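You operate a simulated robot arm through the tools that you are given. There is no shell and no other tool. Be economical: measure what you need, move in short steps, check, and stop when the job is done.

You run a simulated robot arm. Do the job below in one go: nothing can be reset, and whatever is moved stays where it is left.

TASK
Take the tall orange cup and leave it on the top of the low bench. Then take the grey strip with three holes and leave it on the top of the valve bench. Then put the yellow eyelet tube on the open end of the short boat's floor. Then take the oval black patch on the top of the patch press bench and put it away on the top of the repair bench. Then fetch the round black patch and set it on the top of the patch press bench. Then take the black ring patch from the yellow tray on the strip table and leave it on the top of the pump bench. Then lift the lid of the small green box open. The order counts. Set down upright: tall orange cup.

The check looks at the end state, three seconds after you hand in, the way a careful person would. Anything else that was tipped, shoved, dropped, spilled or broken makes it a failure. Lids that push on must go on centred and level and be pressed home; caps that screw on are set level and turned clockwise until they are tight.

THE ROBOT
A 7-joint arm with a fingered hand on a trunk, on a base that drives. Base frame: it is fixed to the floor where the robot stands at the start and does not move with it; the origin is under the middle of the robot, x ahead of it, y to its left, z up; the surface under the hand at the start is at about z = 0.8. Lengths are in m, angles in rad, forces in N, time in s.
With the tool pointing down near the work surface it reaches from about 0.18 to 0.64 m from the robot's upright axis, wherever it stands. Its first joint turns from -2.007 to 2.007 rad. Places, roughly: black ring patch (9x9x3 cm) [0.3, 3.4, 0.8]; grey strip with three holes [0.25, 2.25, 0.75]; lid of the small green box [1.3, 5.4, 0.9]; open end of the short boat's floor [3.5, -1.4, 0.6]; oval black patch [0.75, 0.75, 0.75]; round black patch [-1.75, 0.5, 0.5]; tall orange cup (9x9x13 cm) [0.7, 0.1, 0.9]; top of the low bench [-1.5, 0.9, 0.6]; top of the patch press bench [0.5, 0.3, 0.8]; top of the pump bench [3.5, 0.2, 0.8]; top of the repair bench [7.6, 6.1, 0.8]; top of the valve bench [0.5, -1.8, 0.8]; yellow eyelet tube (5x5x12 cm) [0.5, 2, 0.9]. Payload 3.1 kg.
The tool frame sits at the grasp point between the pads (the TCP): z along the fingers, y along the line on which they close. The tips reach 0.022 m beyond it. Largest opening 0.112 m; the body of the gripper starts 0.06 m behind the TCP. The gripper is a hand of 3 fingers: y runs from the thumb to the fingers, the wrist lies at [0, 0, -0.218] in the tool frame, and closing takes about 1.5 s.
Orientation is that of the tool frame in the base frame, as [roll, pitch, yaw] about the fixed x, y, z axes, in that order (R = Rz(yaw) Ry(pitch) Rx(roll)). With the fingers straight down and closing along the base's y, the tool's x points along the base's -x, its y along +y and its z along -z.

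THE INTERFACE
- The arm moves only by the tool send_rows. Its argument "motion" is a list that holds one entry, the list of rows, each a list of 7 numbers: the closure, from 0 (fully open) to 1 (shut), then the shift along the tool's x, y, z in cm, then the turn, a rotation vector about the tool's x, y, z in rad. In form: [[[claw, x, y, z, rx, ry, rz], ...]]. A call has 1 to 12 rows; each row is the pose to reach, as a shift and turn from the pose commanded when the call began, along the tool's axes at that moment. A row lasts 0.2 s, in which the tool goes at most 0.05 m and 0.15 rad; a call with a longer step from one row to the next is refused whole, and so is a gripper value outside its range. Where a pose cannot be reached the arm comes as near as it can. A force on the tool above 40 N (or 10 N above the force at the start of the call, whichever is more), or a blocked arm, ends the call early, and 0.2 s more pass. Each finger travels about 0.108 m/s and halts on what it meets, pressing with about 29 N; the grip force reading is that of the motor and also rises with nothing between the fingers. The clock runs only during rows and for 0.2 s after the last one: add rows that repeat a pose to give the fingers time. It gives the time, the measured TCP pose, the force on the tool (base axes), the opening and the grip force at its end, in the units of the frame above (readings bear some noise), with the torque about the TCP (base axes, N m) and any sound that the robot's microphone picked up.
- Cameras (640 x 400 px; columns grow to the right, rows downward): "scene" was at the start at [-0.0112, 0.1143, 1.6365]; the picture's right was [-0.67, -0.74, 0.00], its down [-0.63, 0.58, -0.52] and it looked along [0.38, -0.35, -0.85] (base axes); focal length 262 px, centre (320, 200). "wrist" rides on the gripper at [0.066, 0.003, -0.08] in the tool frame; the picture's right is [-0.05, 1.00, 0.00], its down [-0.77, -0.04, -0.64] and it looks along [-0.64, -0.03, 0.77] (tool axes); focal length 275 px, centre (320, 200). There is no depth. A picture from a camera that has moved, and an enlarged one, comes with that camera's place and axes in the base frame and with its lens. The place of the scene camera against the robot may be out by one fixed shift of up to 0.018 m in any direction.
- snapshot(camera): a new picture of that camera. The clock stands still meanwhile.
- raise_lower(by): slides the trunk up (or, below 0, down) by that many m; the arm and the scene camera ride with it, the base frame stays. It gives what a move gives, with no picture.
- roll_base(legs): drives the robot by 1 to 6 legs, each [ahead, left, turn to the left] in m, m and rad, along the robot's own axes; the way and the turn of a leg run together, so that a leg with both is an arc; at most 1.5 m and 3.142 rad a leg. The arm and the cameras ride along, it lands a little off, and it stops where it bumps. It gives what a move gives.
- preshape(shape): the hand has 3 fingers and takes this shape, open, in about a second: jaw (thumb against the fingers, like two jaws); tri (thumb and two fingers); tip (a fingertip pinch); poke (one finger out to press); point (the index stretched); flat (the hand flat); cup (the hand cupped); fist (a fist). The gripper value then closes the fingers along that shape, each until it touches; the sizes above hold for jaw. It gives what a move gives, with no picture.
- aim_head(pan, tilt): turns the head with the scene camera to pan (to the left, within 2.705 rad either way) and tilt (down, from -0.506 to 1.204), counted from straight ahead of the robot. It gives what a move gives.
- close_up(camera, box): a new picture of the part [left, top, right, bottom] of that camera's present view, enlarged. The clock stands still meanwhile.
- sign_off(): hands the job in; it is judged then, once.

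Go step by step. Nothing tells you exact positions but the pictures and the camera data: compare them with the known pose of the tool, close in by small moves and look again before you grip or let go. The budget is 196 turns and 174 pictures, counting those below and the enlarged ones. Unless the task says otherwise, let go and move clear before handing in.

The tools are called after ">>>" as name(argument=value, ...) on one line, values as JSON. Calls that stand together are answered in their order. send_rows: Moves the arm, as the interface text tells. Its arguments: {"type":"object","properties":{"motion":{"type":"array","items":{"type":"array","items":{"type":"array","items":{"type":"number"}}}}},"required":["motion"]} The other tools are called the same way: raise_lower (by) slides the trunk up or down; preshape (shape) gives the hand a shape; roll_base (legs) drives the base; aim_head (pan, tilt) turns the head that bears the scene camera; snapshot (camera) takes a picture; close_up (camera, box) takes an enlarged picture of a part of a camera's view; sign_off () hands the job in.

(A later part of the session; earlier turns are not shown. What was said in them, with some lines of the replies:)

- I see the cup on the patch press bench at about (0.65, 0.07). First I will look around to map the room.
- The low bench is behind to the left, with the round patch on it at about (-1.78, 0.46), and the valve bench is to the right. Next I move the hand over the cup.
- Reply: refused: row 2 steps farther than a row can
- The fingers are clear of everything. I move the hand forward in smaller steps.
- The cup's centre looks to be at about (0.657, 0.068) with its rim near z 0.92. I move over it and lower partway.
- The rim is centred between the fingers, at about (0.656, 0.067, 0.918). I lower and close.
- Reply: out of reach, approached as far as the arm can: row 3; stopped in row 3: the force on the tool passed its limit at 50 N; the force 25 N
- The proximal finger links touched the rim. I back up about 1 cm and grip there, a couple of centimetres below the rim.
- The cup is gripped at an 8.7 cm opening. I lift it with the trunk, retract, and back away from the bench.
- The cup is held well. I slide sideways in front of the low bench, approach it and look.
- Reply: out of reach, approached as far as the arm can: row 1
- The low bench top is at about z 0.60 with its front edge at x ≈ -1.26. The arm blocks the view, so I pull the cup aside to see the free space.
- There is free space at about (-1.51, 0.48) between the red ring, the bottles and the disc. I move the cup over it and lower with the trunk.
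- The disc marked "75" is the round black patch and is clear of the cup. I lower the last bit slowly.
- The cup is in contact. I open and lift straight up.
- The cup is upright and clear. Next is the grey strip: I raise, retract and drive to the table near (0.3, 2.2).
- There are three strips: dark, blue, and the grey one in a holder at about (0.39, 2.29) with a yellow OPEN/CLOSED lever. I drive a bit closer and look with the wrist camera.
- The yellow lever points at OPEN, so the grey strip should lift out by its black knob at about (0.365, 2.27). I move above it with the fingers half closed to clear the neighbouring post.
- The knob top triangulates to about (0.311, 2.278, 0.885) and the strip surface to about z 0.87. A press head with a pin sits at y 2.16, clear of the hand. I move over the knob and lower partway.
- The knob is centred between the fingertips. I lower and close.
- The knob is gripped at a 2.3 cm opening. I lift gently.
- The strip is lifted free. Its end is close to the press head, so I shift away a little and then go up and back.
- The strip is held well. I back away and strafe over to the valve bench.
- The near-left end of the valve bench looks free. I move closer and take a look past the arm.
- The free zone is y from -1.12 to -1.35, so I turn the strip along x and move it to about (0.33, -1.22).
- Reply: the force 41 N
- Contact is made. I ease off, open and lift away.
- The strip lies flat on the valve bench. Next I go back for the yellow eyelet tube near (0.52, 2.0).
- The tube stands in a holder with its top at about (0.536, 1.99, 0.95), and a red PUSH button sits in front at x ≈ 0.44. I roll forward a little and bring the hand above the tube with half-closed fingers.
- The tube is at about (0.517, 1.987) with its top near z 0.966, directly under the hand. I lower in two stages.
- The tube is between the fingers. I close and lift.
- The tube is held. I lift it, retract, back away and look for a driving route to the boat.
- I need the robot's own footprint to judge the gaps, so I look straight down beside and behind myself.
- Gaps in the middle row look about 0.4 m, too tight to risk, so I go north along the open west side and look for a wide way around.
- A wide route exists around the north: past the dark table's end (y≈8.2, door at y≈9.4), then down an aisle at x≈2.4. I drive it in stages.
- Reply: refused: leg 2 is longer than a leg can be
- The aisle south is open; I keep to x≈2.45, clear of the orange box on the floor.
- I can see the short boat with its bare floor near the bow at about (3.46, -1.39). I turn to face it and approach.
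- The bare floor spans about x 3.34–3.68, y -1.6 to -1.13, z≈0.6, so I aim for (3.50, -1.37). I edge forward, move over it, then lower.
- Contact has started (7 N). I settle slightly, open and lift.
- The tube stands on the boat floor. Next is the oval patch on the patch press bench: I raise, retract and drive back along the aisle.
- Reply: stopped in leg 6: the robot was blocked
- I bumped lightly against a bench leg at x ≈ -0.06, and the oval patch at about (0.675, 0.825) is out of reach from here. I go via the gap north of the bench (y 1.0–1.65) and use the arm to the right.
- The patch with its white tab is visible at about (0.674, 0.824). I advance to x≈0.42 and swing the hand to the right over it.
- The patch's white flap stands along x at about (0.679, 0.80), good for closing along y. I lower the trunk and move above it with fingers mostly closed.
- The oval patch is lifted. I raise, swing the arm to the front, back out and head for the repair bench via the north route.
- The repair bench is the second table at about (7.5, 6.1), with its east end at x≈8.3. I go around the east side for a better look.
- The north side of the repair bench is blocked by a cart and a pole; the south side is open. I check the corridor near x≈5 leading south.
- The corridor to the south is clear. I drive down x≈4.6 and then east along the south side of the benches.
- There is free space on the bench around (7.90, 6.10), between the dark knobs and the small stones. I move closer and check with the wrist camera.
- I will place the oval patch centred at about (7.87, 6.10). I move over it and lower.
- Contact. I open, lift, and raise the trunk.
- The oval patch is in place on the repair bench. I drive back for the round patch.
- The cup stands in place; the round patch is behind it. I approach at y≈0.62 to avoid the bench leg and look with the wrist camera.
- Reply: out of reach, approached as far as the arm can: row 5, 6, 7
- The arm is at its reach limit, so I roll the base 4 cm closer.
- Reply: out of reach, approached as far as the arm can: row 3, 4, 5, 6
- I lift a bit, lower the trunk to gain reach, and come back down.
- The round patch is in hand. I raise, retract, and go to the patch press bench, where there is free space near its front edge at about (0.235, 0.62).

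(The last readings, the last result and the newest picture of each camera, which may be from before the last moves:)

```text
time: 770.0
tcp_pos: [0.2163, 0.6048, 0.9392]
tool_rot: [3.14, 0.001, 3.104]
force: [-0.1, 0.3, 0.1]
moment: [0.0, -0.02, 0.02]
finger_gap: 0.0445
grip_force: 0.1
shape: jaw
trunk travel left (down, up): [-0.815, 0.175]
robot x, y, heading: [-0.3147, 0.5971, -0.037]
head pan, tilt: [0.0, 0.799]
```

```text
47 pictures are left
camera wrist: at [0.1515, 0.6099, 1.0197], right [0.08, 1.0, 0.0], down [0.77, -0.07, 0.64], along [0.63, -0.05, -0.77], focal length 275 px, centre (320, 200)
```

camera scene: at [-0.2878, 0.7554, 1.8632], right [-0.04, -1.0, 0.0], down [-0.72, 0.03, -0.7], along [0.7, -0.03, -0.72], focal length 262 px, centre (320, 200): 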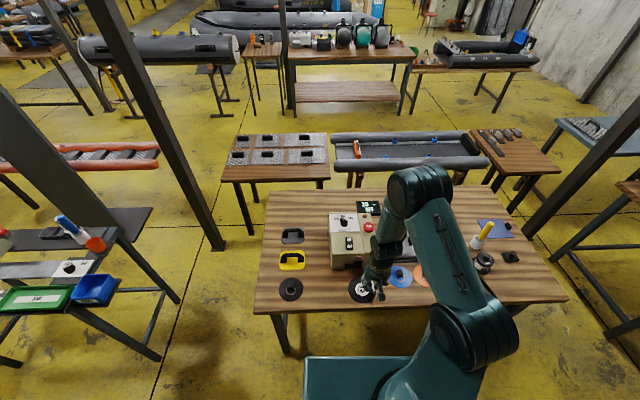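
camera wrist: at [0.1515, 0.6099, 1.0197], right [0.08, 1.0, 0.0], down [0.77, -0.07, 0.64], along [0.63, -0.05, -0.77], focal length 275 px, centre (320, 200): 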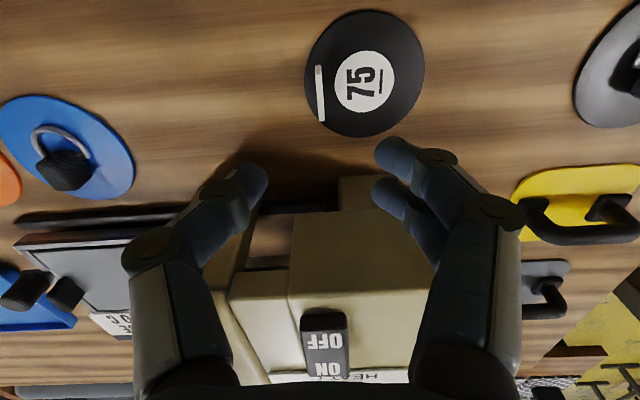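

The round patch lies flat on the bench. Next, the ring patch in the yellow tray at about (0.32, 3.38).

>>> raise_lower(by=0.17)

>>> send_rows(motion=[[[0, 4, 0, 0, 0, 0, 0], [0, 8, 0, 0, 0, 0, 0], [0, 12, -2, 0, 0, 0, 0], [0, 15, -4, 0, 0, 0, 0]]])

>>> roll_base(legs=[[-0.3, 0, 0.038], [0, 1.5, 0], [0, 1.3, 0], [0.25, 0, 0]])

>>> snapshot(camera="wrist")

>>> snapshot(camera="scene")

```text
time: 771.9
tcp_pos: [0.218, 0.6063, 1.1064]
tool_rot: [3.139, 0.0, 3.103]
force: [0.1, 0.4, 0.4]
moment: [0.0, 0.03, 0.0]
finger_gap: 0.0441
grip_force: 0.1
shape: jaw
trunk travel left (down, up): [-0.985, 0.005]
robot x, y, heading: [-0.3098, 0.5963, -0.043]
head pan, tilt: [0.0, 0.799]
```

```text
time: 772.9
tcp_pos: [0.0632, 0.5672, 1.1107]
tool_rot: [3.137, 0.001, 3.103]
force: [0.2, 0.4, 1.0]
moment: [0.01, 0.0, 0.0]
finger_gap: 0.112
grip_force: 0.0
shape: jaw
trunk travel left (down, up): [-0.985, 0.005]
robot x, y, heading: [-0.3087, 0.5944, -0.039]
head pan, tilt: [0.0, 0.799]
```

```text
time: 789.5
tcp_pos: [0.0098, 3.3802, 1.1079]
tool_rot: [3.141, -0.001, 3.134]
force: [0.0, 0.2, 0.0]
moment: [-0.01, -0.03, -0.01]
finger_gap: 0.1118
grip_force: 0.0
shape: jaw
trunk travel left (down, up): [-0.985, 0.005]
robot x, y, heading: [-0.3665, 3.3977, -0.011]
head pan, tilt: [0.0, 0.799]
```

```text
46 pictures are left
camera wrist: at [-0.0564, 3.3827, 1.1897], right [0.05, 1.0, 0.0], down [0.77, -0.04, 0.64], along [0.63, -0.03, -0.77], focal length 275 px, centre (320, 200)
```

wrist: 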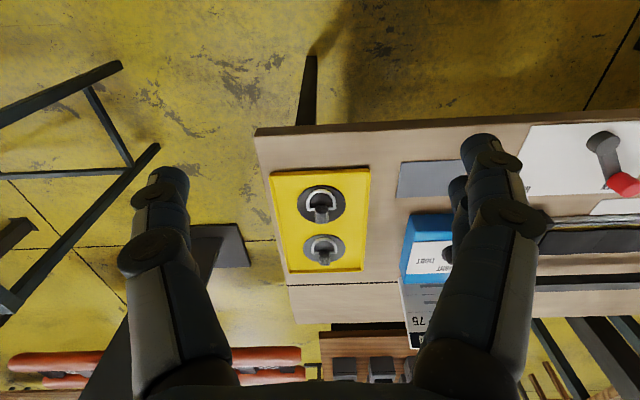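

```text
45 pictures are left
camera scene: at [-0.3489, 3.5542, 1.8632], right [-0.01, -1.0, 0.0], down [-0.72, 0.01, -0.7], along [0.7, -0.01, -0.72], focal length 262 px, centre (320, 200)
```

scene: 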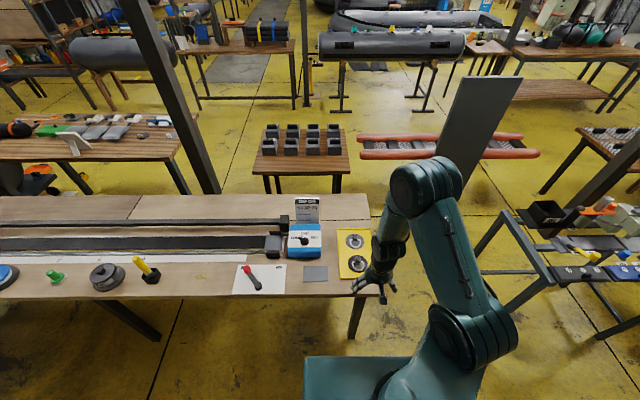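

>>> close_up(camera="wrist", box=[250, 150, 390, 290])

```text
2.86 times, centred on (320, 220) of wrist
camera zoom: at [-0.0564, 3.3827, 1.1897], right [0.05, 1.0, 0.0], down [0.77, -0.04, 0.64], along [0.63, -0.03, -0.77], focal length 786 px, centre (320, 143)
```

zoom: 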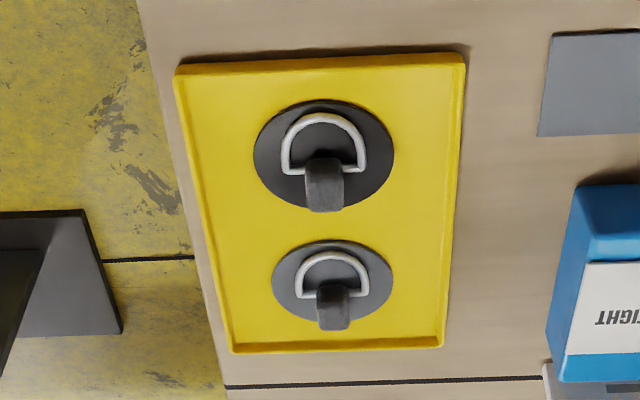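

The black ring patch is the nearer, darker one, with its knob at about (0.257, 3.37). I edge closer, lower the trunk and move above it.

>>> roll_base(legs=[[0.12, 0, 0.011]])

>>> send_rows(motion=[[[0.55, -4, -0.5, 0, 0, 0, 0], [0.55, -7, -1, 0, 0, 0, 0], [0.55, -10, -1, 0, 0, 0, 0], [0.55, -10, -1, 0, 0, 0, 0]]])

>>> raise_lower(by=-0.18)

>>> snapshot(camera="wrist")

```text
time: 790.7
tcp_pos: [0.1291, 3.3834, 1.1085]
tool_rot: [3.141, -0.001, -3.138]
force: [0.4, -1.0, -0.3]
moment: [-0.01, 0.01, 0.01]
finger_gap: 0.112
grip_force: 0.1
shape: jaw
trunk travel left (down, up): [-0.985, 0.005]
robot x, y, heading: [-0.2508, 3.3952, 0.001]
head pan, tilt: [0.0, 0.799]
```

```text
time: 791.7
tcp_pos: [0.229, 3.3723, 1.1084]
tool_rot: [-3.141, -0.001, -3.139]
force: [-0.1, -0.1, 0.1]
moment: [0.01, -0.02, 0.01]
finger_gap: 0.0512
grip_force: 0.1
shape: jaw
trunk travel left (down, up): [-0.985, 0.005]
robot x, y, heading: [-0.2482, 3.3922, -0.004]
head pan, tilt: [0.0, 0.799]
```

```text
time: 793.7
tcp_pos: [0.2286, 3.3716, 0.9288]
tool_rot: [3.14, 0.0, -3.14]
force: [-0.4, -0.1, 0.4]
moment: [0.01, 0.0, -0.01]
finger_gap: 0.051
grip_force: 0.0
shape: jaw
trunk travel left (down, up): [-0.805, 0.185]
robot x, y, heading: [-0.2482, 3.3911, -0.005]
head pan, tilt: [0.0, 0.799]
```

```text
43 pictures are left
camera wrist: at [0.1633, 3.3747, 1.0098], right [0.04, 1.0, 0.0], down [0.77, -0.04, 0.64], along [0.63, -0.03, -0.77], focal length 275 px, centre (320, 200)
```

wrist: 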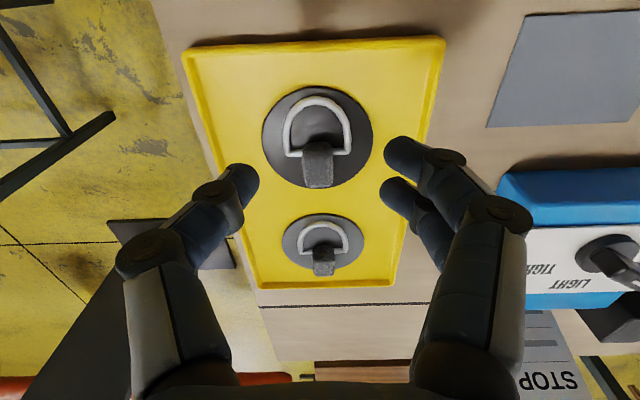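

>>> send_rows(motion=[[[0.55, -3, 0.1, 0, 0, 0, 0], [0.55, -4.7, 0.1, 2, 0, 0, 0], [0.55, -4.7, 0.1, 4, 0, 0, 0], [0.55, -4.7, 0.1, 5.5, 0, 0, 0], [0.55, -4.7, 0.1, 5.5, 0, 0, 0]]])

>>> snapshot(camera="wrist")

>>> close_up(camera="scene", box=[300, 210, 420, 290])

```text
time: 794.9
tcp_pos: [0.2761, 3.3732, 0.8733]
tool_rot: [3.14, -0.001, -3.14]
force: [-0.7, 0.9, -0.1]
moment: [-0.03, 0.01, -0.01]
finger_gap: 0.0509
grip_force: 0.0
shape: jaw
trunk travel left (down, up): [-0.805, 0.185]
robot x, y, heading: [-0.2511, 3.3928, -0.001]
head pan, tilt: [0.0, 0.799]
```

```text
42 pictures are left
camera wrist: at [0.2096, 3.3744, 0.9552], right [0.04, 1.0, 0.0], down [0.77, -0.04, 0.64], along [0.64, -0.03, -0.77], focal length 275 px, centre (320, 200)
```

wrist: 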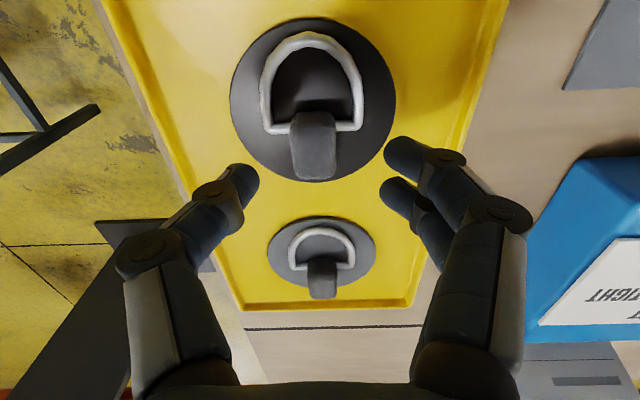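

```text
5.00 times, centred on (360, 250) of scene
camera zoom: at [-0.23, 3.5534, 1.6832], right [0.0, -1.0, 0.0], down [-0.72, 0.0, -0.7], along [0.7, 0.0, -0.72], focal length 1311 px, centre (120, -50)
```

zoom: 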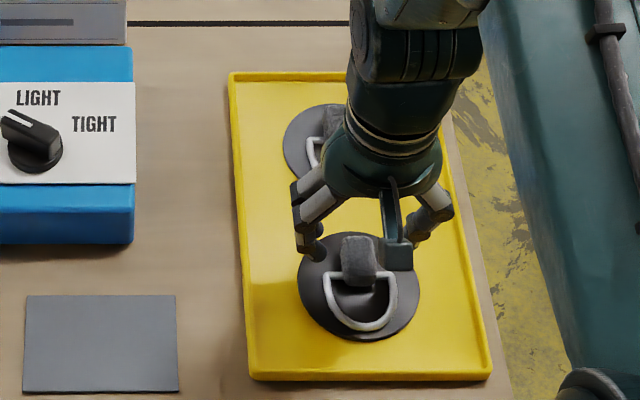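

The strap block is at about x 0.269–0.285, y 3.369, up to z 0.85. I lower and grip it.

>>> send_rows(motion=[[[0.55, 0, -0.4, 1.2, 0, 0, 0], [0.55, 0, -0.4, 2.2, 0, 0, 0], [0.55, 0, -0.4, 2.8, 0, 0, 0], [0.7, 0, -0.4, 2.8, 0, 0, 0], [0.85, 0, -0.4, 2.8, 0, 0, 0], [1, 0, -0.4, 2.8, 0, 0, 0], [1, 0, -0.4, 2.8, 0, 0, 0], [1, 0, -0.4, 2.8, 0, 0, 0], [1, 0, -0.4, 2.8, 0, 0, 0], [1, 0, -0.4, 1.5, 0, 0, 0], [1, 0, -0.4, -1.5, 0, 0, 0], [1, 0, -0.4, -1.5, 0, 0, 0]]])

>>> snapshot(camera="wrist")

```text
time: 797.5
tcp_pos: [0.2762, 3.3705, 0.8876]
tool_rot: [3.141, -0.001, -3.14]
force: [0.5, -0.1, -1.5]
moment: [0.04, 0.02, 0.02]
finger_gap: 0.0181
grip_force: 29.1
shape: jaw
trunk travel left (down, up): [-0.805, 0.185]
robot x, y, heading: [-0.2462, 3.3953, -0.002]
head pan, tilt: [0.0, 0.799]
```

```text
40 pictures are left
camera wrist: at [0.21, 3.3728, 0.969], right [0.04, 1.0, 0.0], down [0.77, -0.04, 0.63], along [0.63, -0.03, -0.77], focal length 275 px, centre (320, 200)
```

wrist: 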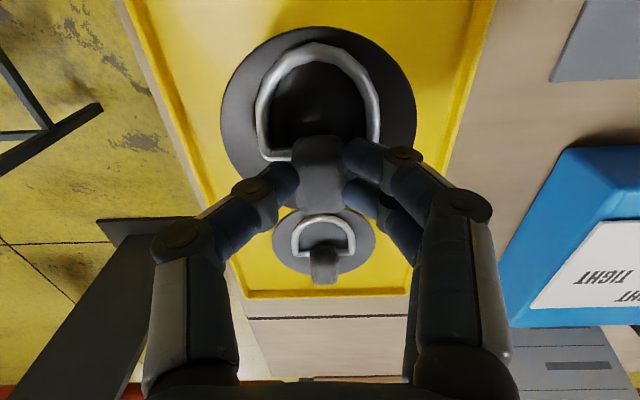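

The ring patch is held. I raise, retract and take the north route to the pump bench.

>>> raise_lower(by=0.18)

>>> send_rows(motion=[[[1, 4, 0, -1, 0, 0, 0], [1, 8, 0, -2, 0, 0, 0], [1, 12, 0, -2, 0, 0, 0], [1, 15, 0, -2, 0, 0, 0]]])

>>> roll_base(legs=[[-0.38, 0, 0], [0, 0, 1.57], [1.5, 0, 0], [1.5, 0, 0], [1.5, 0, 0], [0.95, 0, 0]])

```text
time: 799.5
tcp_pos: [0.2745, 3.3698, 1.0679]
tool_rot: [3.139, 0.0, -3.141]
force: [0.4, 0.2, -0.8]
moment: [-0.04, -0.01, 0.01]
finger_gap: 0.0178
grip_force: 28.5
shape: jaw
trunk travel left (down, up): [-0.985, 0.005]
robot x, y, heading: [-0.2506, 3.3924, -0.007]
head pan, tilt: [0.0, 0.799]
```

```text
time: 800.5
tcp_pos: [0.1224, 3.3672, 1.0899]
tool_rot: [3.137, 0.001, -3.141]
force: [0.1, -0.8, -0.7]
moment: [-0.01, -0.06, -0.01]
finger_gap: 0.0181
grip_force: 29.4
shape: jaw
trunk travel left (down, up): [-0.985, 0.005]
robot x, y, heading: [-0.2485, 3.3963, -0.001]
head pan, tilt: [0.0, 0.799]
```

```text
time: 832.3
tcp_pos: [-0.5228, 9.1994, 1.0895]
tool_rot: [3.14, -0.001, -1.569]
force: [0.2, -0.3, -0.4]
moment: [0.0, 0.01, -0.02]
finger_gap: 0.0183
grip_force: 29.1
shape: jaw
trunk travel left (down, up): [-0.985, 0.005]
robot x, y, heading: [-0.5468, 8.8268, 1.57]
head pan, tilt: [0.0, 0.799]
```

>>> roll_base(legs=[[0, 0, -1.57], [1.5, 0, 0], [1.5, 0, 0]])

```text
time: 850.6
tcp_pos: [2.8376, 8.8413, 1.0899]
tool_rot: [3.14, -0.002, -3.116]
force: [-0.2, 0.0, 0.1]
moment: [0.01, -0.01, 0.03]
finger_gap: 0.0182
grip_force: 29.1
shape: jaw
trunk travel left (down, up): [-0.985, 0.005]
robot x, y, heading: [2.4592, 8.8598, 0.013]
head pan, tilt: [0.0, 0.799]
```

>>> roll_base(legs=[[0, 0, -1.583], [1.5, 0, 0], [1.5, 0, 0], [1.5, 0, 0]])

```text
time: 875.8
tcp_pos: [2.2915, 4.0068, 1.0887]
tool_rot: [3.14, -0.001, 1.532]
force: [0.6, -0.8, -0.8]
moment: [0.01, 0.0, 0.01]
finger_gap: 0.0181
grip_force: 28.7
shape: jaw
trunk travel left (down, up): [-0.985, 0.005]
robot x, y, heading: [2.331, 4.3819, -1.605]
head pan, tilt: [0.0, 0.799]
```

>>> roll_base(legs=[[1.49, 0.13, 0.035], [1.5, 0, 0], [1.1, 0, 0], [0, 0, 1.57]])

>>> snapshot(camera="scene")

```text
time: 899.3
tcp_pos: [2.7517, 0.237, 1.0891]
tool_rot: [3.141, -0.002, 3.108]
force: [0.0, 0.3, -0.2]
moment: [-0.01, 0.03, 0.0]
finger_gap: 0.0182
grip_force: 28.9
shape: jaw
trunk travel left (down, up): [-0.985, 0.005]
robot x, y, heading: [2.3794, 0.2718, -0.041]
head pan, tilt: [0.0, 0.799]
```

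```text
39 pictures are left
camera scene: at [2.4021, 0.4328, 1.8632], right [-0.04, -1.0, 0.0], down [-0.72, 0.03, -0.7], along [0.7, -0.03, -0.72], focal length 262 px, centre (320, 200)
```

scene: 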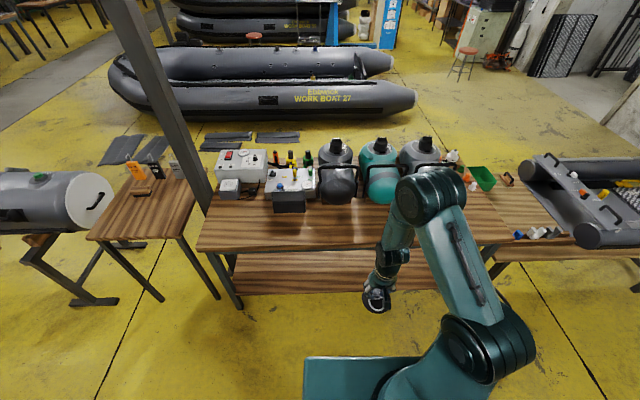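

The pump bench has a free strip along its front at x 3.13–3.33. I approach and place the patch at about (3.22, 0.22).

>>> roll_base(legs=[[0.36, -0.02, 0.041]])

>>> snapshot(camera="wrist")

>>> snapshot(camera="scene")

```text
time: 901.6
tcp_pos: [3.1091, 0.2306, 1.0891]
tool_rot: [3.141, -0.001, -3.126]
force: [0.2, -0.2, -0.9]
moment: [0.02, -0.01, -0.02]
finger_gap: 0.018
grip_force: 28.2
shape: jaw
trunk travel left (down, up): [-0.985, 0.005]
robot x, y, heading: [2.7351, 0.2491, 0.013]
head pan, tilt: [0.0, 0.799]
```

```text
38 pictures are left
camera wrist: at [3.0438, 0.2318, 1.1706], right [0.03, 1.0, 0.0], down [0.77, -0.02, 0.64], along [0.64, -0.02, -0.77], focal length 275 px, centre (320, 200)
```

wrist: 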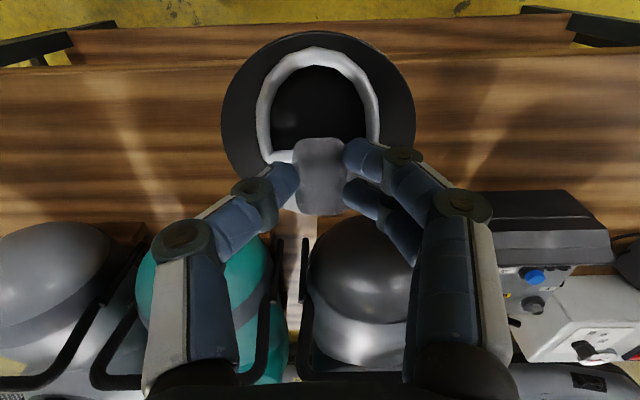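

```text
37 pictures are left
camera scene: at [2.7515, 0.4091, 1.8632], right [0.01, -1.0, 0.0], down [-0.72, -0.01, -0.7], along [0.7, 0.01, -0.72], focal length 262 px, centre (320, 200)
```

scene: 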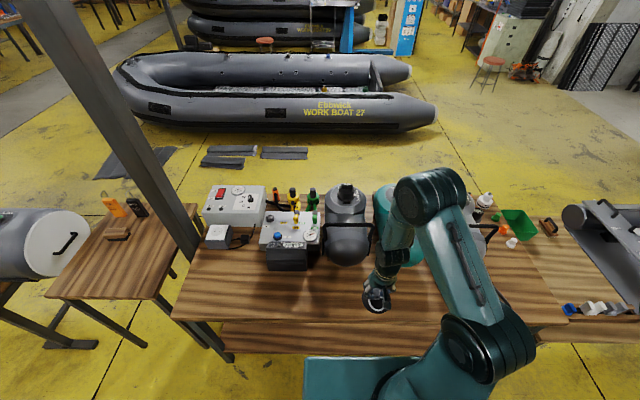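

>>> send_rows(motion=[[[1, -4, 0, 0, 0, 0, 0], [1, -8, 0, 0, 0, 0, 0], [1, -11.6, 0, 0, 0, 0, 0], [1, -11.6, 0, 0, 0, 0, 0]]])

>>> raise_lower(by=-0.17)

>>> snapshot(camera="wrist")

>>> send_rows(motion=[[[1, 0, 0, 3, 0, 0, 0], [1, 0, 0, 5, 0, 0, 0], [1, 0, 0, 6.2, 0, 0, 0], [1, 0, 0, 6.8, 0, 0, 0], [1, 0, 0, 7.2, 0, 0, 0]]])

>>> snapshot(camera="wrist")

```text
time: 902.6
tcp_pos: [3.227, 0.23, 1.0889]
tool_rot: [3.14, -0.003, -3.125]
force: [0.3, -0.5, -0.5]
moment: [0.03, 0.0, -0.03]
finger_gap: 0.018
grip_force: 28.5
shape: jaw
trunk travel left (down, up): [-0.985, 0.005]
robot x, y, heading: [2.7363, 0.2476, 0.013]
head pan, tilt: [0.0, 0.799]
```

```text
time: 904.5
tcp_pos: [3.2265, 0.2303, 0.9174]
tool_rot: [3.141, -0.002, -3.125]
force: [-0.3, 0.2, -1.5]
moment: [0.0, 0.03, -0.03]
finger_gap: 0.0181
grip_force: 29.7
shape: jaw
trunk travel left (down, up): [-0.815, 0.175]
robot x, y, heading: [2.7381, 0.2495, 0.01]
head pan, tilt: [0.0, 0.799]
```

```text
36 pictures are left
camera wrist: at [3.1608, 0.2322, 1.0001], right [0.03, 1.0, 0.0], down [0.77, -0.02, 0.63], along [0.63, -0.02, -0.77], focal length 275 px, centre (320, 200)
```

wrist: 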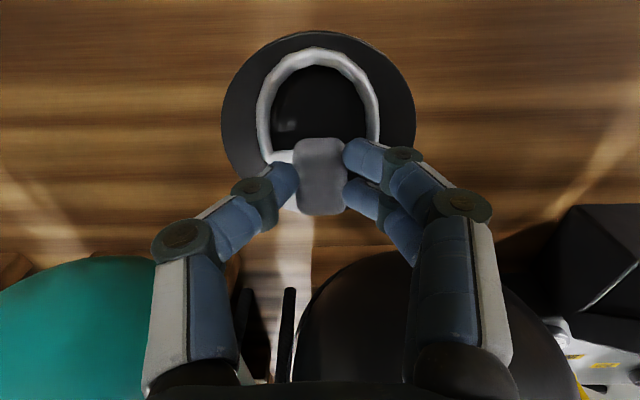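

```text
time: 905.8
tcp_pos: [3.2257, 0.2303, 0.8462]
tool_rot: [3.14, 0.0, -3.128]
force: [0.6, -0.1, -1.1]
moment: [0.01, 0.02, -0.01]
finger_gap: 0.0179
grip_force: 28.6
shape: jaw
trunk travel left (down, up): [-0.815, 0.175]
robot x, y, heading: [2.7365, 0.2496, 0.01]
head pan, tilt: [0.0, 0.799]
```

```text
35 pictures are left
camera wrist: at [3.1603, 0.2316, 0.9272], right [0.03, 1.0, 0.0], down [0.77, -0.02, 0.63], along [0.63, -0.02, -0.77], focal length 275 px, centre (320, 200)
```

wrist: 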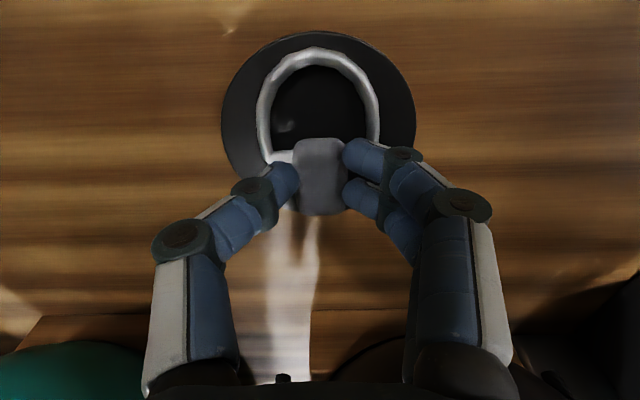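

>>> send_rows(motion=[[[1, 0, 0, 0.3, 0, 0, 0], [1, 0, 0, 0.6, 0, 0, 0], [1, 0, 0, 0.8, 0, 0, 0]]])

```text
time: 906.5
tcp_pos: [3.2265, 0.2313, 0.8386]
tool_rot: [3.14, 0.003, -3.127]
force: [2.3, -0.5, 9.5]
moment: [0.01, 0.01, -0.01]
finger_gap: 0.018
grip_force: 29.0
shape: jaw
trunk travel left (down, up): [-0.815, 0.175]
robot x, y, heading: [2.7333, 0.2469, 0.014]
head pan, tilt: [0.0, 0.799]
```

Contact (9.5 N). I open and lift.

>>> send_rows(motion=[[[0.85, 0, 0, 0, 0, 0, 0], [0.7, 0, 0, 0, 0, 0, 0], [0.55, 0, 0, 0, 0, 0, 0], [0.55, 0, 0, 0, 0, 0, 0], [0.55, 0, 0, -3, 0, 0, 0], [0.55, 0, 0, -7, 0, 0, 0], [0.55, 0, 0, -11, 0, 0, 0]]])

>>> raise_lower(by=0.17)

>>> snapshot(camera="wrist")

>>> send_rows(motion=[[[0, 4, 0, 0, 0, 0, 0], [0, 8, 0, 0, 0, 0, 0], [0, 11, 0, 0, 0, 0, 0]]])

```text
time: 908.1
tcp_pos: [3.226, 0.2305, 0.948]
tool_rot: [3.139, 0.0, -3.124]
force: [0.9, 0.1, -0.7]
moment: [0.0, 0.01, 0.01]
finger_gap: 0.0498
grip_force: 0.0
shape: jaw
trunk travel left (down, up): [-0.815, 0.175]
robot x, y, heading: [2.7339, 0.252, 0.012]
head pan, tilt: [0.0, 0.799]
```

```text
time: 910.1
tcp_pos: [3.2277, 0.2302, 1.118]
tool_rot: [3.14, -0.002, -3.126]
force: [-0.2, -0.1, 0.6]
moment: [-0.02, 0.0, -0.04]
finger_gap: 0.0497
grip_force: 0.1
shape: jaw
trunk travel left (down, up): [-0.985, 0.005]
robot x, y, heading: [2.7384, 0.2506, 0.011]
head pan, tilt: [0.0, 0.799]
```

```text
34 pictures are left
camera wrist: at [3.1613, 0.2317, 1.1993], right [0.03, 1.0, 0.0], down [0.77, -0.02, 0.63], along [0.63, -0.02, -0.77], focal length 275 px, centre (320, 200)
```

wrist: 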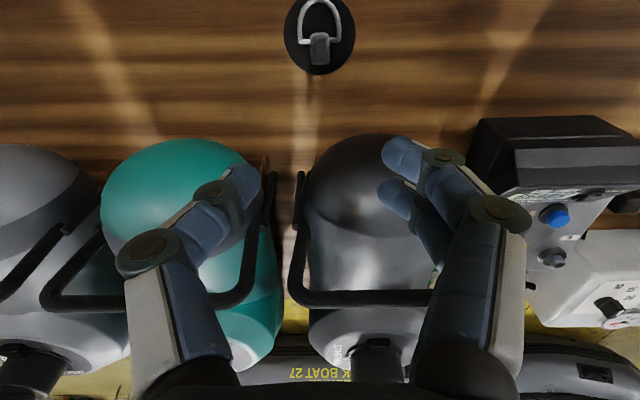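

```text
time: 910.9
tcp_pos: [3.1174, 0.2262, 1.1193]
tool_rot: [3.14, 0.0, -3.126]
force: [0.3, -0.5, 0.1]
moment: [-0.04, -0.01, -0.02]
finger_gap: 0.1121
grip_force: 0.1
shape: jaw
trunk travel left (down, up): [-0.985, 0.005]
robot x, y, heading: [2.7341, 0.2446, 0.011]
head pan, tilt: [0.0, 0.799]
```

The ring patch sits on the pump bench. Last is the green box lid at about (1.3, 5.4); I drive up the aisle and face it from the east.

>>> roll_base(legs=[[-0.33, 0, 0], [0, 0, 1.56], [1.5, 0, 0], [1.5, 0, 0], [1.5, 0, 0], [0.65, 0, 0]])

>>> roll_base(legs=[[0, 0, 1.57]])

>>> snapshot(camera="scene")

```text
time: 941.3
tcp_pos: [2.0893, 5.7868, 1.1195]
tool_rot: [3.139, -0.002, -1.515]
force: [-0.1, 0.4, -1.0]
moment: [-0.01, 0.01, -0.02]
finger_gap: 0.1117
grip_force: 0.0
shape: jaw
trunk travel left (down, up): [-0.985, 0.005]
robot x, y, heading: [2.0849, 5.4054, 1.62]
head pan, tilt: [0.0, 0.799]
```

```text
time: 945.6
tcp_pos: [1.702, 5.4084, 1.1184]
tool_rot: [3.14, -0.001, 0.057]
force: [-0.6, 0.9, -0.2]
moment: [-0.01, 0.02, -0.02]
finger_gap: 0.112
grip_force: 0.0
shape: jaw
trunk travel left (down, up): [-0.985, 0.005]
robot x, y, heading: [2.0831, 5.4042, -3.085]
head pan, tilt: [0.0, 0.799]
```

```text
33 pictures are left
camera scene: at [2.0717, 5.2571, 1.8632], right [-0.05, 1.0, 0.0], down [0.72, 0.04, -0.7], along [-0.7, -0.04, -0.72], focal length 262 px, centre (320, 200)
```

scene: 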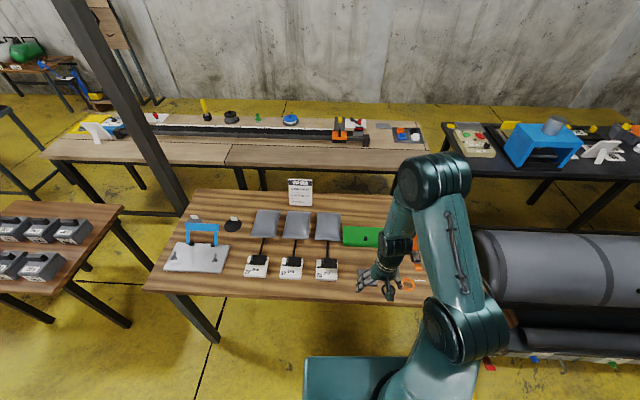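

>>> close_up(camera="scene", box=[320, 205, 440, 305])

>>> snapshot(camera="wrist")

```text
4.00 times, centred on (380, 255) of scene
camera zoom: at [2.0717, 5.2571, 1.8632], right [-0.05, 1.0, 0.0], down [0.72, 0.04, -0.7], along [-0.7, -0.04, -0.72], focal length 1049 px, centre (80, -20)
```

zoom: 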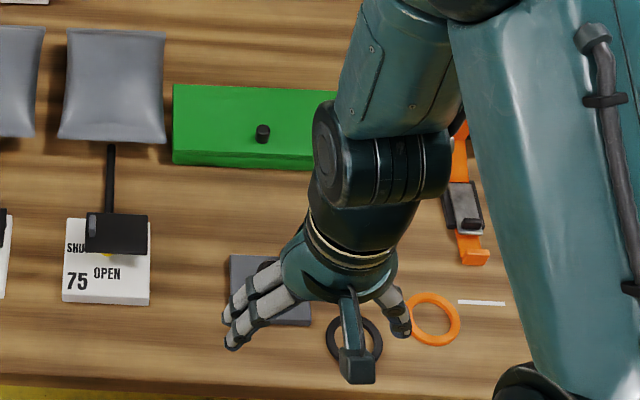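

```text
31 pictures are left
camera wrist: at [1.7682, 5.4079, 1.2002], right [0.01, -1.0, 0.0], down [-0.77, -0.01, 0.63], along [-0.63, -0.01, -0.77], focal length 275 px, centre (320, 200)
```

wrist: 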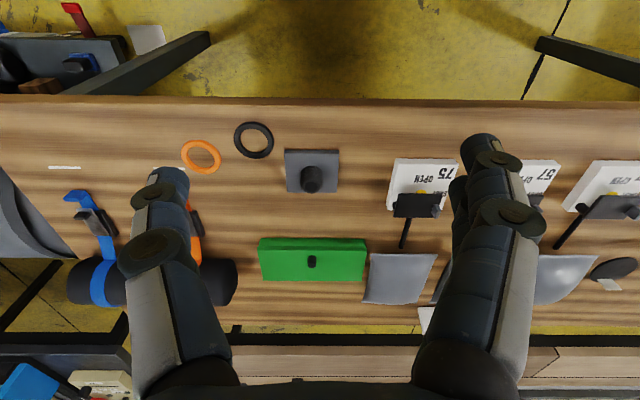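

>>> close_up(camera="wrist", box=[240, 220, 390, 295])

```text
4.27 times, centred on (315, 258) of wrist
camera zoom: at [1.7682, 5.4079, 1.2002], right [0.01, -1.0, 0.0], down [-0.77, -0.01, 0.63], along [-0.63, -0.01, -0.77], focal length 1174 px, centre (341, -45)
```

zoom: 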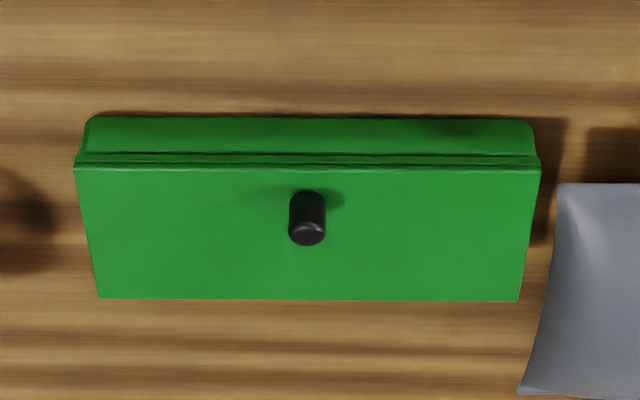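

The box lid spans x 1.231–1.336 with its top at z≈0.832; its knob is near the front at about (1.31, 5.419), so the hinge is at the back. I move closer and bring the hand above the knob.

>>> roll_base(legs=[[0.27, 0.0, -0.057]])

>>> send_rows(motion=[[[0.6, -3, 0, 0, 0, 0, 0], [0.6, -6, 0, 0, 0, 0, 0], [0.6, -8, 0, 0, 0, 0, 0], [0.6, -8, 0, 0, 0, 0, 0]]])

>>> raise_lower(by=-0.17)

>>> snapshot(camera="wrist")

```text
time: 947.5
tcp_pos: [1.4374, 5.4224, 1.1193]
tool_rot: [3.14, 0.0, 0.005]
force: [-0.3, 0.0, 0.5]
moment: [-0.02, 0.04, 0.01]
finger_gap: 0.1119
grip_force: 0.2
shape: jaw
trunk travel left (down, up): [-0.985, 0.005]
robot x, y, heading: [1.8183, 5.3967, 3.142]
head pan, tilt: [0.0, 0.799]
```

```text
time: 948.5
tcp_pos: [1.358, 5.4195, 1.1176]
tool_rot: [3.138, -0.002, 0.004]
force: [0.5, 0.5, 0.5]
moment: [0.02, -0.01, 0.01]
finger_gap: 0.0452
grip_force: 0.1
shape: jaw
trunk travel left (down, up): [-0.985, 0.005]
robot x, y, heading: [1.8218, 5.3961, 3.143]
head pan, tilt: [0.0, 0.799]
```

```text
time: 950.4
tcp_pos: [1.3576, 5.4213, 0.9479]
tool_rot: [3.14, -0.002, 0.004]
force: [0.3, -0.4, 0.6]
moment: [-0.01, 0.0, 0.02]
finger_gap: 0.0456
grip_force: 0.1
shape: jaw
trunk travel left (down, up): [-0.815, 0.175]
robot x, y, heading: [1.8199, 5.3966, 3.141]
head pan, tilt: [0.0, 0.799]
```

```text
29 pictures are left
camera wrist: at [1.4236, 5.4171, 1.0292], right [-0.04, -1.0, 0.0], down [-0.77, 0.03, 0.63], along [-0.63, 0.03, -0.77], focal length 275 px, centre (320, 200)
```

wrist: 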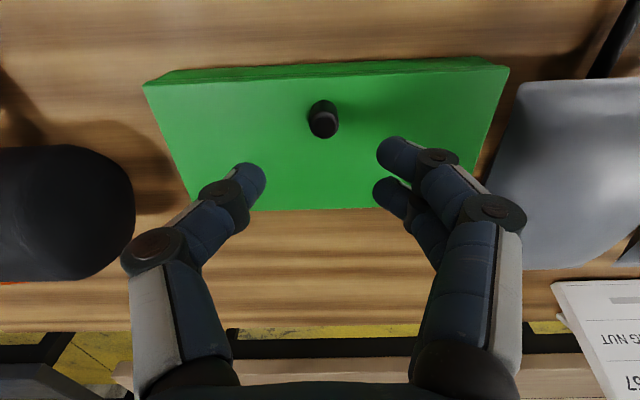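

Triangulation puts the lid at z≈0.869, x 1.285–1.38, and the knob at (1.36, 5.418), top z 0.891. The hand is right above; I lower and grip.

>>> send_rows(motion=[[[0.6, 0.1, 0.3, 2.5, 0, 0, 0], [0.6, 0.1, 0.3, 4.2, 0, 0, 0], [0.6, 0.1, 0.3, 5, 0, 0, 0], [0.75, 0.1, 0.3, 5, 0, 0, 0], [0.9, 0.1, 0.3, 5, 0, 0, 0], [1, 0.1, 0.3, 5, 0, 0, 0], [1, 0.1, 0.3, 5, 0, 0, 0], [1, 0.1, 0.3, 5, 0, 0, 0]]])

>>> snapshot(camera="wrist")

```text
time: 952.2
tcp_pos: [1.3572, 5.4194, 0.8985]
tool_rot: [3.14, -0.001, 0.003]
force: [0.2, 6.1, -0.4]
moment: [0.07, -0.05, 0.01]
finger_gap: 0.0023
grip_force: 28.8
shape: jaw
trunk travel left (down, up): [-0.815, 0.175]
robot x, y, heading: [1.8199, 5.3968, 3.139]
head pan, tilt: [0.0, 0.799]
```

```text
28 pictures are left
camera wrist: at [1.4238, 5.4161, 0.98], right [-0.04, -1.0, 0.0], down [-0.77, 0.04, 0.63], along [-0.63, 0.03, -0.77], focal length 275 px, centre (320, 200)
```

wrist: 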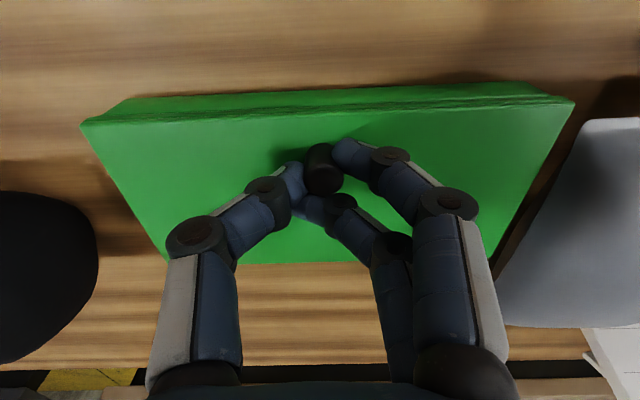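

The knob is caged between thumb and fingers. I begin lifting along the hinge arc and check.

>>> send_rows(motion=[[[1, -0.1, 0, -0.4, 0, 0.02, 0], [1, -0.38, 0, -1.04, 0, 0.05, 0], [1, -0.6, 0, -1.5, 0, 0.08, 0], [1, -0.9, 0, -2.02, 0, 0.1, 0], [1, -1.2, 0, -2.5, 0, 0.12, 0], [1, -1.53, 0, -2.92, 0, 0.14, 0], [1, -1.53, 0, -2.92, 0, 0.14, 0]]])

>>> snapshot(camera="wrist")

>>> close_up(camera="scene", box=[280, 180, 440, 280])

```text
time: 953.8
tcp_pos: [1.3424, 5.4183, 0.9271]
tool_rot: [3.137, -0.142, 0.004]
force: [-1.0, 9.4, -2.9]
moment: [0.07, -0.12, 0.03]
finger_gap: 0.0017
grip_force: 28.7
shape: jaw
trunk travel left (down, up): [-0.815, 0.175]
robot x, y, heading: [1.8211, 5.3954, 3.142]
head pan, tilt: [0.0, 0.799]
```

```text
27 pictures are left
camera wrist: at [1.3971, 5.4153, 1.0161], right [-0.04, -1.0, 0.0], down [-0.85, 0.03, 0.52], along [-0.52, 0.03, -0.85], focal length 275 px, centre (320, 200)
```

wrist: 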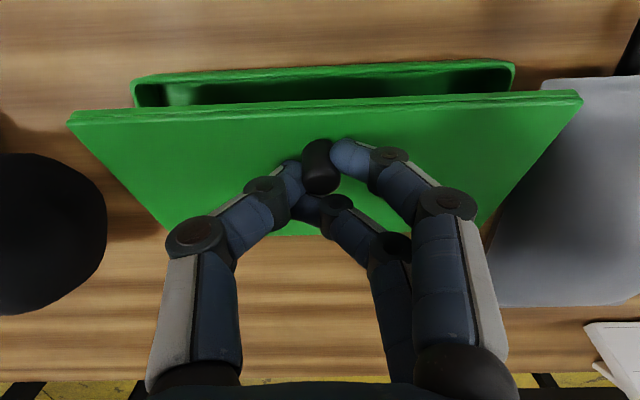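

```text
4.00 times, centred on (360, 230) of scene
camera zoom: at [1.7964, 5.2534, 1.6934], right [0.0, 1.0, 0.0], down [0.72, 0.0, -0.7], along [-0.7, 0.0, -0.72], focal length 1049 px, centre (160, 80)
```

zoom: 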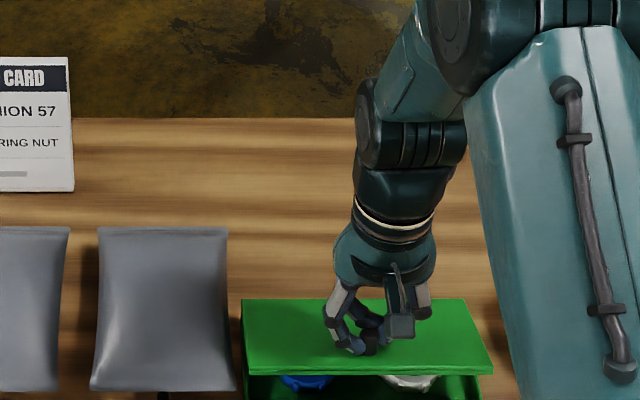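

The lid follows. I continue along the arc to about 75°.

>>> send_rows(motion=[[[1, -0.6, 0, -0.9, 0, 0.03, 0], [1, -1.35, 0, -1.74, 0, 0.06, 0], [1, -2.25, 0, -2.5, 0, 0.085, 0], [1, -3.26, 0, -3.16, 0, 0.11, 0], [1, -4.35, 0, -3.65, 0, 0.135, 0], [1, -5.5, 0, -3.97, 0, 0.16, 0], [1, -5.5, 0, -3.97, 0, 0.16, 0]]])

>>> snapshot(camera="wrist")

>>> close_up(camera="scene", box=[280, 180, 440, 280])

```text
time: 955.4
tcp_pos: [1.2816, 5.4185, 0.9586]
tool_rot: [3.14, -0.301, 0.002]
force: [3.0, 3.5, 1.1]
moment: [-0.06, -0.32, -0.11]
finger_gap: 0.0023
grip_force: 28.5
shape: jaw
trunk travel left (down, up): [-0.815, 0.175]
robot x, y, heading: [1.8215, 5.3945, 3.136]
head pan, tilt: [0.0, 0.799]
```

```text
25 pictures are left
camera wrist: at [1.3227, 5.4145, 1.0563], right [-0.04, -1.0, -0.01], down [-0.93, 0.03, 0.38], along [-0.38, 0.03, -0.93], focal length 275 px, centre (320, 200)
```

wrist: 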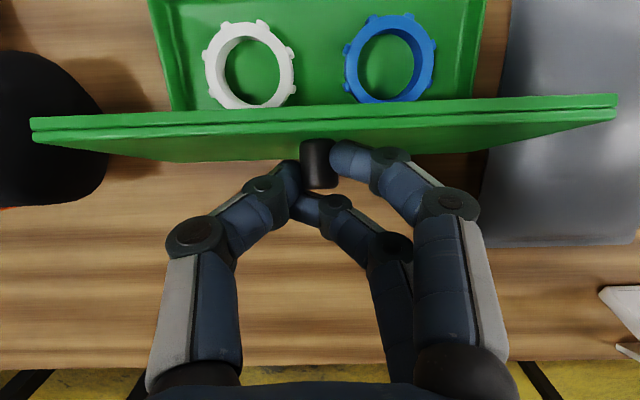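

```text
4.00 times, centred on (360, 230) of scene
camera zoom: at [1.7986, 5.2522, 1.6933], right [0.0, 1.0, 0.0], down [0.72, 0.0, -0.7], along [-0.7, 0.0, -0.72], focal length 1049 px, centre (160, 80)
```

zoom: 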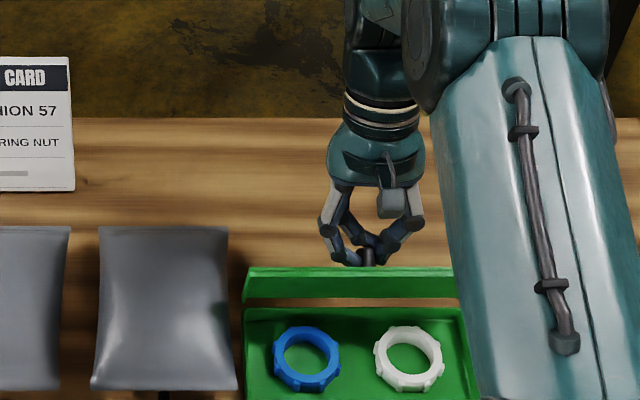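

The lid is at about 75–80°. I carry it past vertical.

>>> send_rows(motion=[[[1, -1.15, 0, -0.3, 0, 0.025, 0], [1, -2.33, 0, -0.5, 0, 0.05, 0], [1, -3.1, 0, -0.5, 0, 0.065, 0], [1, -3.93, 0, -0.45, 0, 0.08, 0], [1, -4.5, 0, -0.33, 0, 0.09, 0], [1, -5.08, 0, -0.21, 0, 0.1, 0], [1, -5.08, 0, -0.21, 0, 0.1, 0]]])

>>> snapshot(camera="wrist")

>>> close_up(camera="scene", box=[280, 180, 440, 280])

```text
time: 957.0
tcp_pos: [1.2479, 5.4186, 0.9415]
tool_rot: [3.139, -0.409, 0.003]
force: [2.1, 7.2, -4.7]
moment: [0.01, -0.01, -0.09]
finger_gap: 0.0013
grip_force: 29.3
shape: jaw
out of reach, approached as far as the arm can: row 5, 6, 7
trunk travel left (down, up): [-0.815, 0.175]
robot x, y, heading: [1.8176, 5.3961, 3.139]
head pan, tilt: [0.0, 0.799]
```

```text
23 pictures are left
camera wrist: at [1.2773, 5.4134, 1.0425], right [-0.04, -1.0, -0.02], down [-0.96, 0.03, 0.28], along [-0.28, 0.03, -0.96], focal length 275 px, centre (320, 200)
```

wrist: 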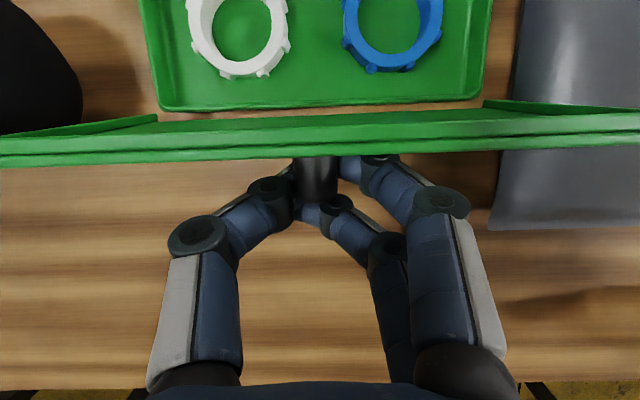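

```text
4.00 times, centred on (360, 230) of scene
camera zoom: at [1.7943, 5.2528, 1.6926], right [0.0, 1.0, 0.0], down [0.72, 0.0, -0.7], along [-0.7, 0.0, -0.72], focal length 1049 px, centre (160, 80)
```

zoom: 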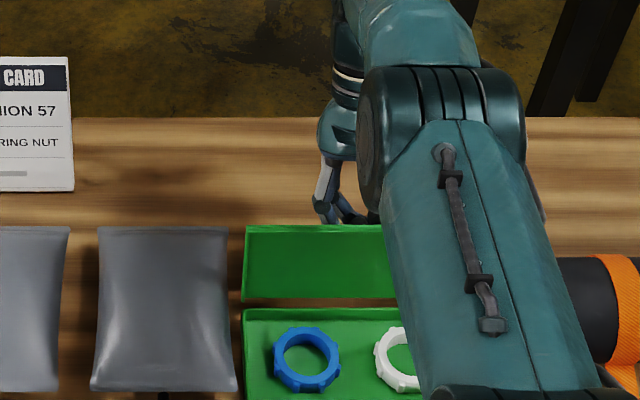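

The lid is slightly past vertical (≈99°). I nudge the base forward a little to push it further back, then lower slightly along the arc.

>>> roll_base(legs=[[0.025, 0, 0]])

>>> close_up(camera="scene", box=[280, 180, 440, 280])

```text
time: 957.8
tcp_pos: [1.2373, 5.4181, 0.9378]
tool_rot: [3.141, -0.426, -0.002]
force: [8.6, 4.0, -13.2]
moment: [-0.02, -0.02, -0.11]
finger_gap: 0.0
grip_force: 29.0
shape: jaw
trunk travel left (down, up): [-0.815, 0.175]
robot x, y, heading: [1.8064, 5.3942, 3.139]
head pan, tilt: [0.0, 0.799]
stopped in leg 1: the force on the tool passed its limit at 44 N (the readings are from after the stop); the commanded pose is now the measured one
```

```text
4.00 times, centred on (360, 230) of scene
camera zoom: at [1.7775, 5.2518, 1.6933], right [0.0, 1.0, 0.0], down [0.72, 0.0, -0.7], along [-0.7, 0.0, -0.72], focal length 1049 px, centre (160, 80)
```

zoom: 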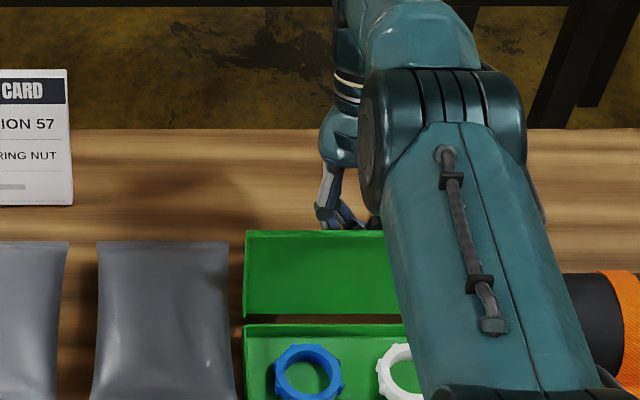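

Resistance suggests the lid is at its stop. I release gently in place and check that it stays.

>>> send_rows(motion=[[[0.85, 0, 0, 0, 0, 0, 0], [0.7, 0, 0, 0, 0, 0, 0], [0.6, 0, 0, 0, 0, 0, 0], [0.5, 0, 0, 0, 0, 0, 0], [0.5, 0, 0, 0, 0, 0, 0]]])

>>> snapshot(camera="wrist")

>>> close_up(camera="scene", box=[280, 180, 440, 280])

```text
time: 959.0
tcp_pos: [1.2364, 5.4163, 0.9407]
tool_rot: [3.141, -0.419, -0.001]
force: [-1.0, 0.3, -0.2]
moment: [-0.02, -0.01, -0.02]
finger_gap: 0.0554
grip_force: 0.1
shape: jaw
trunk travel left (down, up): [-0.815, 0.175]
robot x, y, heading: [1.8025, 5.3991, 3.143]
head pan, tilt: [0.0, 0.799]
```

```text
20 pictures are left
camera wrist: at [1.2654, 5.4134, 1.042], right [-0.04, -1.0, -0.02], down [-0.96, 0.04, 0.27], along [-0.27, 0.03, -0.96], focal length 275 px, centre (320, 200)
```

wrist: 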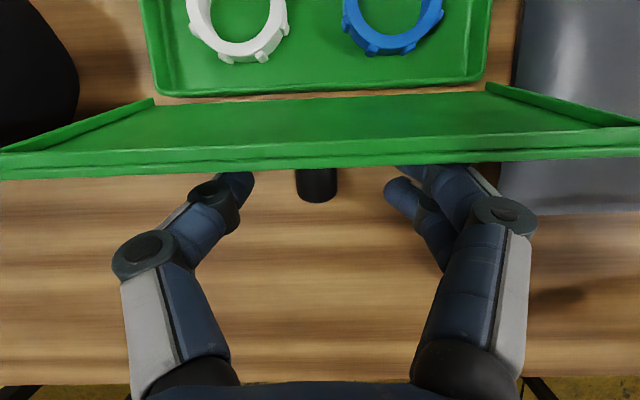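

```text
4.00 times, centred on (360, 230) of scene
camera zoom: at [1.7814, 5.2512, 1.6932], right [0.0, 1.0, 0.0], down [0.72, 0.0, -0.7], along [-0.7, 0.0, -0.72], focal length 1049 px, centre (160, 80)
```

zoom: 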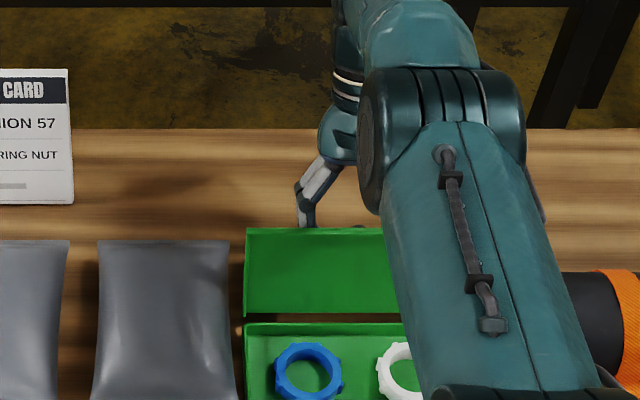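

The lid stays open at about 105°. I straighten the hand and lift it clear.

>>> send_rows(motion=[[[0.4, -0.1, 0, -0.5, 0, -0.1, 0], [0.4, 0, 0, -1.05, 0, -0.2, 0], [0.4, 0.45, 0, -2, 0, -0.3, 0], [0.4, 0.85, 0, -2.9, 0, -0.42, 0], [0.4, 2.1, 0, -5.7, 0, -0.42, 0], [0.4, 3.7, 0, -9.3, 0, -0.42, 0], [0.4, 5.3, 0, -12.9, 0, -0.42, 0]]])

>>> raise_lower(by=0.15)

>>> roll_base(legs=[[-0.3, 0, 0]])

>>> snapshot(camera="scene")

>>> snapshot(camera="wrist")

```text
time: 960.6
tcp_pos: [1.235, 5.4168, 1.0813]
tool_rot: [3.141, 0.001, 0.003]
force: [-0.2, -0.1, 0.2]
moment: [0.02, 0.0, -0.04]
finger_gap: 0.0668
grip_force: 0.0
shape: jaw
trunk travel left (down, up): [-0.815, 0.175]
robot x, y, heading: [1.8045, 5.3965, 3.141]
head pan, tilt: [0.0, 0.799]
```

```text
time: 962.4
tcp_pos: [1.2344, 5.4177, 1.2315]
tool_rot: [-3.141, 0.002, 0.0]
force: [-1.1, 0.0, 1.0]
moment: [-0.01, 0.01, -0.01]
finger_gap: 0.0665
grip_force: 0.0
shape: jaw
trunk travel left (down, up): [-0.965, 0.025]
robot x, y, heading: [1.8037, 5.3919, 3.142]
head pan, tilt: [0.0, 0.799]
```

```text
time: 964.4
tcp_pos: [1.5364, 5.4151, 1.2303]
tool_rot: [-3.141, 0.001, 0.001]
force: [-0.4, 0.0, 0.4]
moment: [-0.01, -0.03, -0.01]
finger_gap: 0.0665
grip_force: 0.1
shape: jaw
trunk travel left (down, up): [-0.965, 0.025]
robot x, y, heading: [2.108, 5.3931, 3.143]
head pan, tilt: [0.0, 0.799]
```

```text
18 pictures are left
camera scene: at [2.0846, 5.2507, 1.8431], right [0.0, 1.0, 0.0], down [0.72, 0.0, -0.7], along [-0.7, 0.0, -0.72], focal length 262 px, centre (320, 200)
```

scene: 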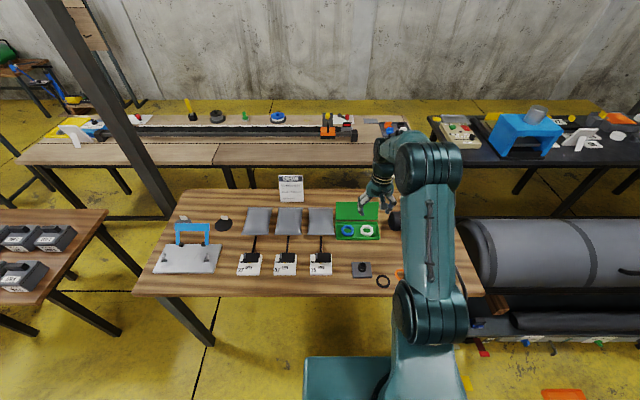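

```text
17 pictures are left
camera wrist: at [1.6039, 5.4125, 1.3119], right [-0.04, -1.0, 0.0], down [-0.77, 0.03, 0.64], along [-0.64, 0.03, -0.77], focal length 275 px, centre (320, 200)
```

wrist: 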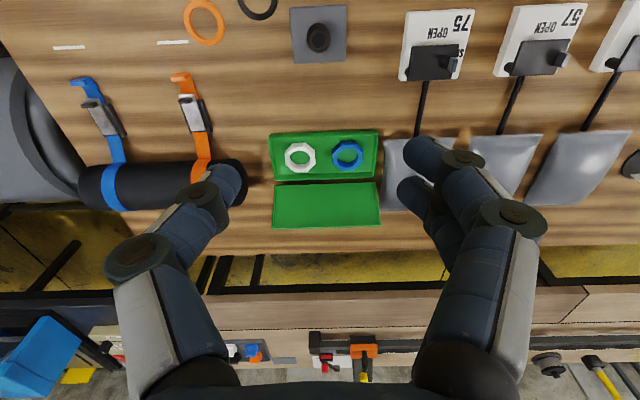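

The lid stands open and everything has been placed; the hand is clear, so I hand in.

>>> sign_off()

```text
The job is handed in.
```

I did all seven steps in the order given and handed the job in; I don't know the verdict.

- **Tall orange cup:** upright on the low bench.
- **Grey strip with three holes:** flat on the valve bench.
- **Yellow eyelet tube:** standing on the open end of the short boat's floor.
- **Oval black patch:** on the repair bench.
- **Round black patch:** on the patch press bench.
- **Black ring patch:** on the pump bench. I took the darker of the two ring patches in the yellow tray.
- **Small green box:** lid open, a little past upright, and staying there.

While driving up for the oval patch, the base bumped something at the patch press bench, most likely a leg, and stopped. Nothing on the bench looked moved afterwards.
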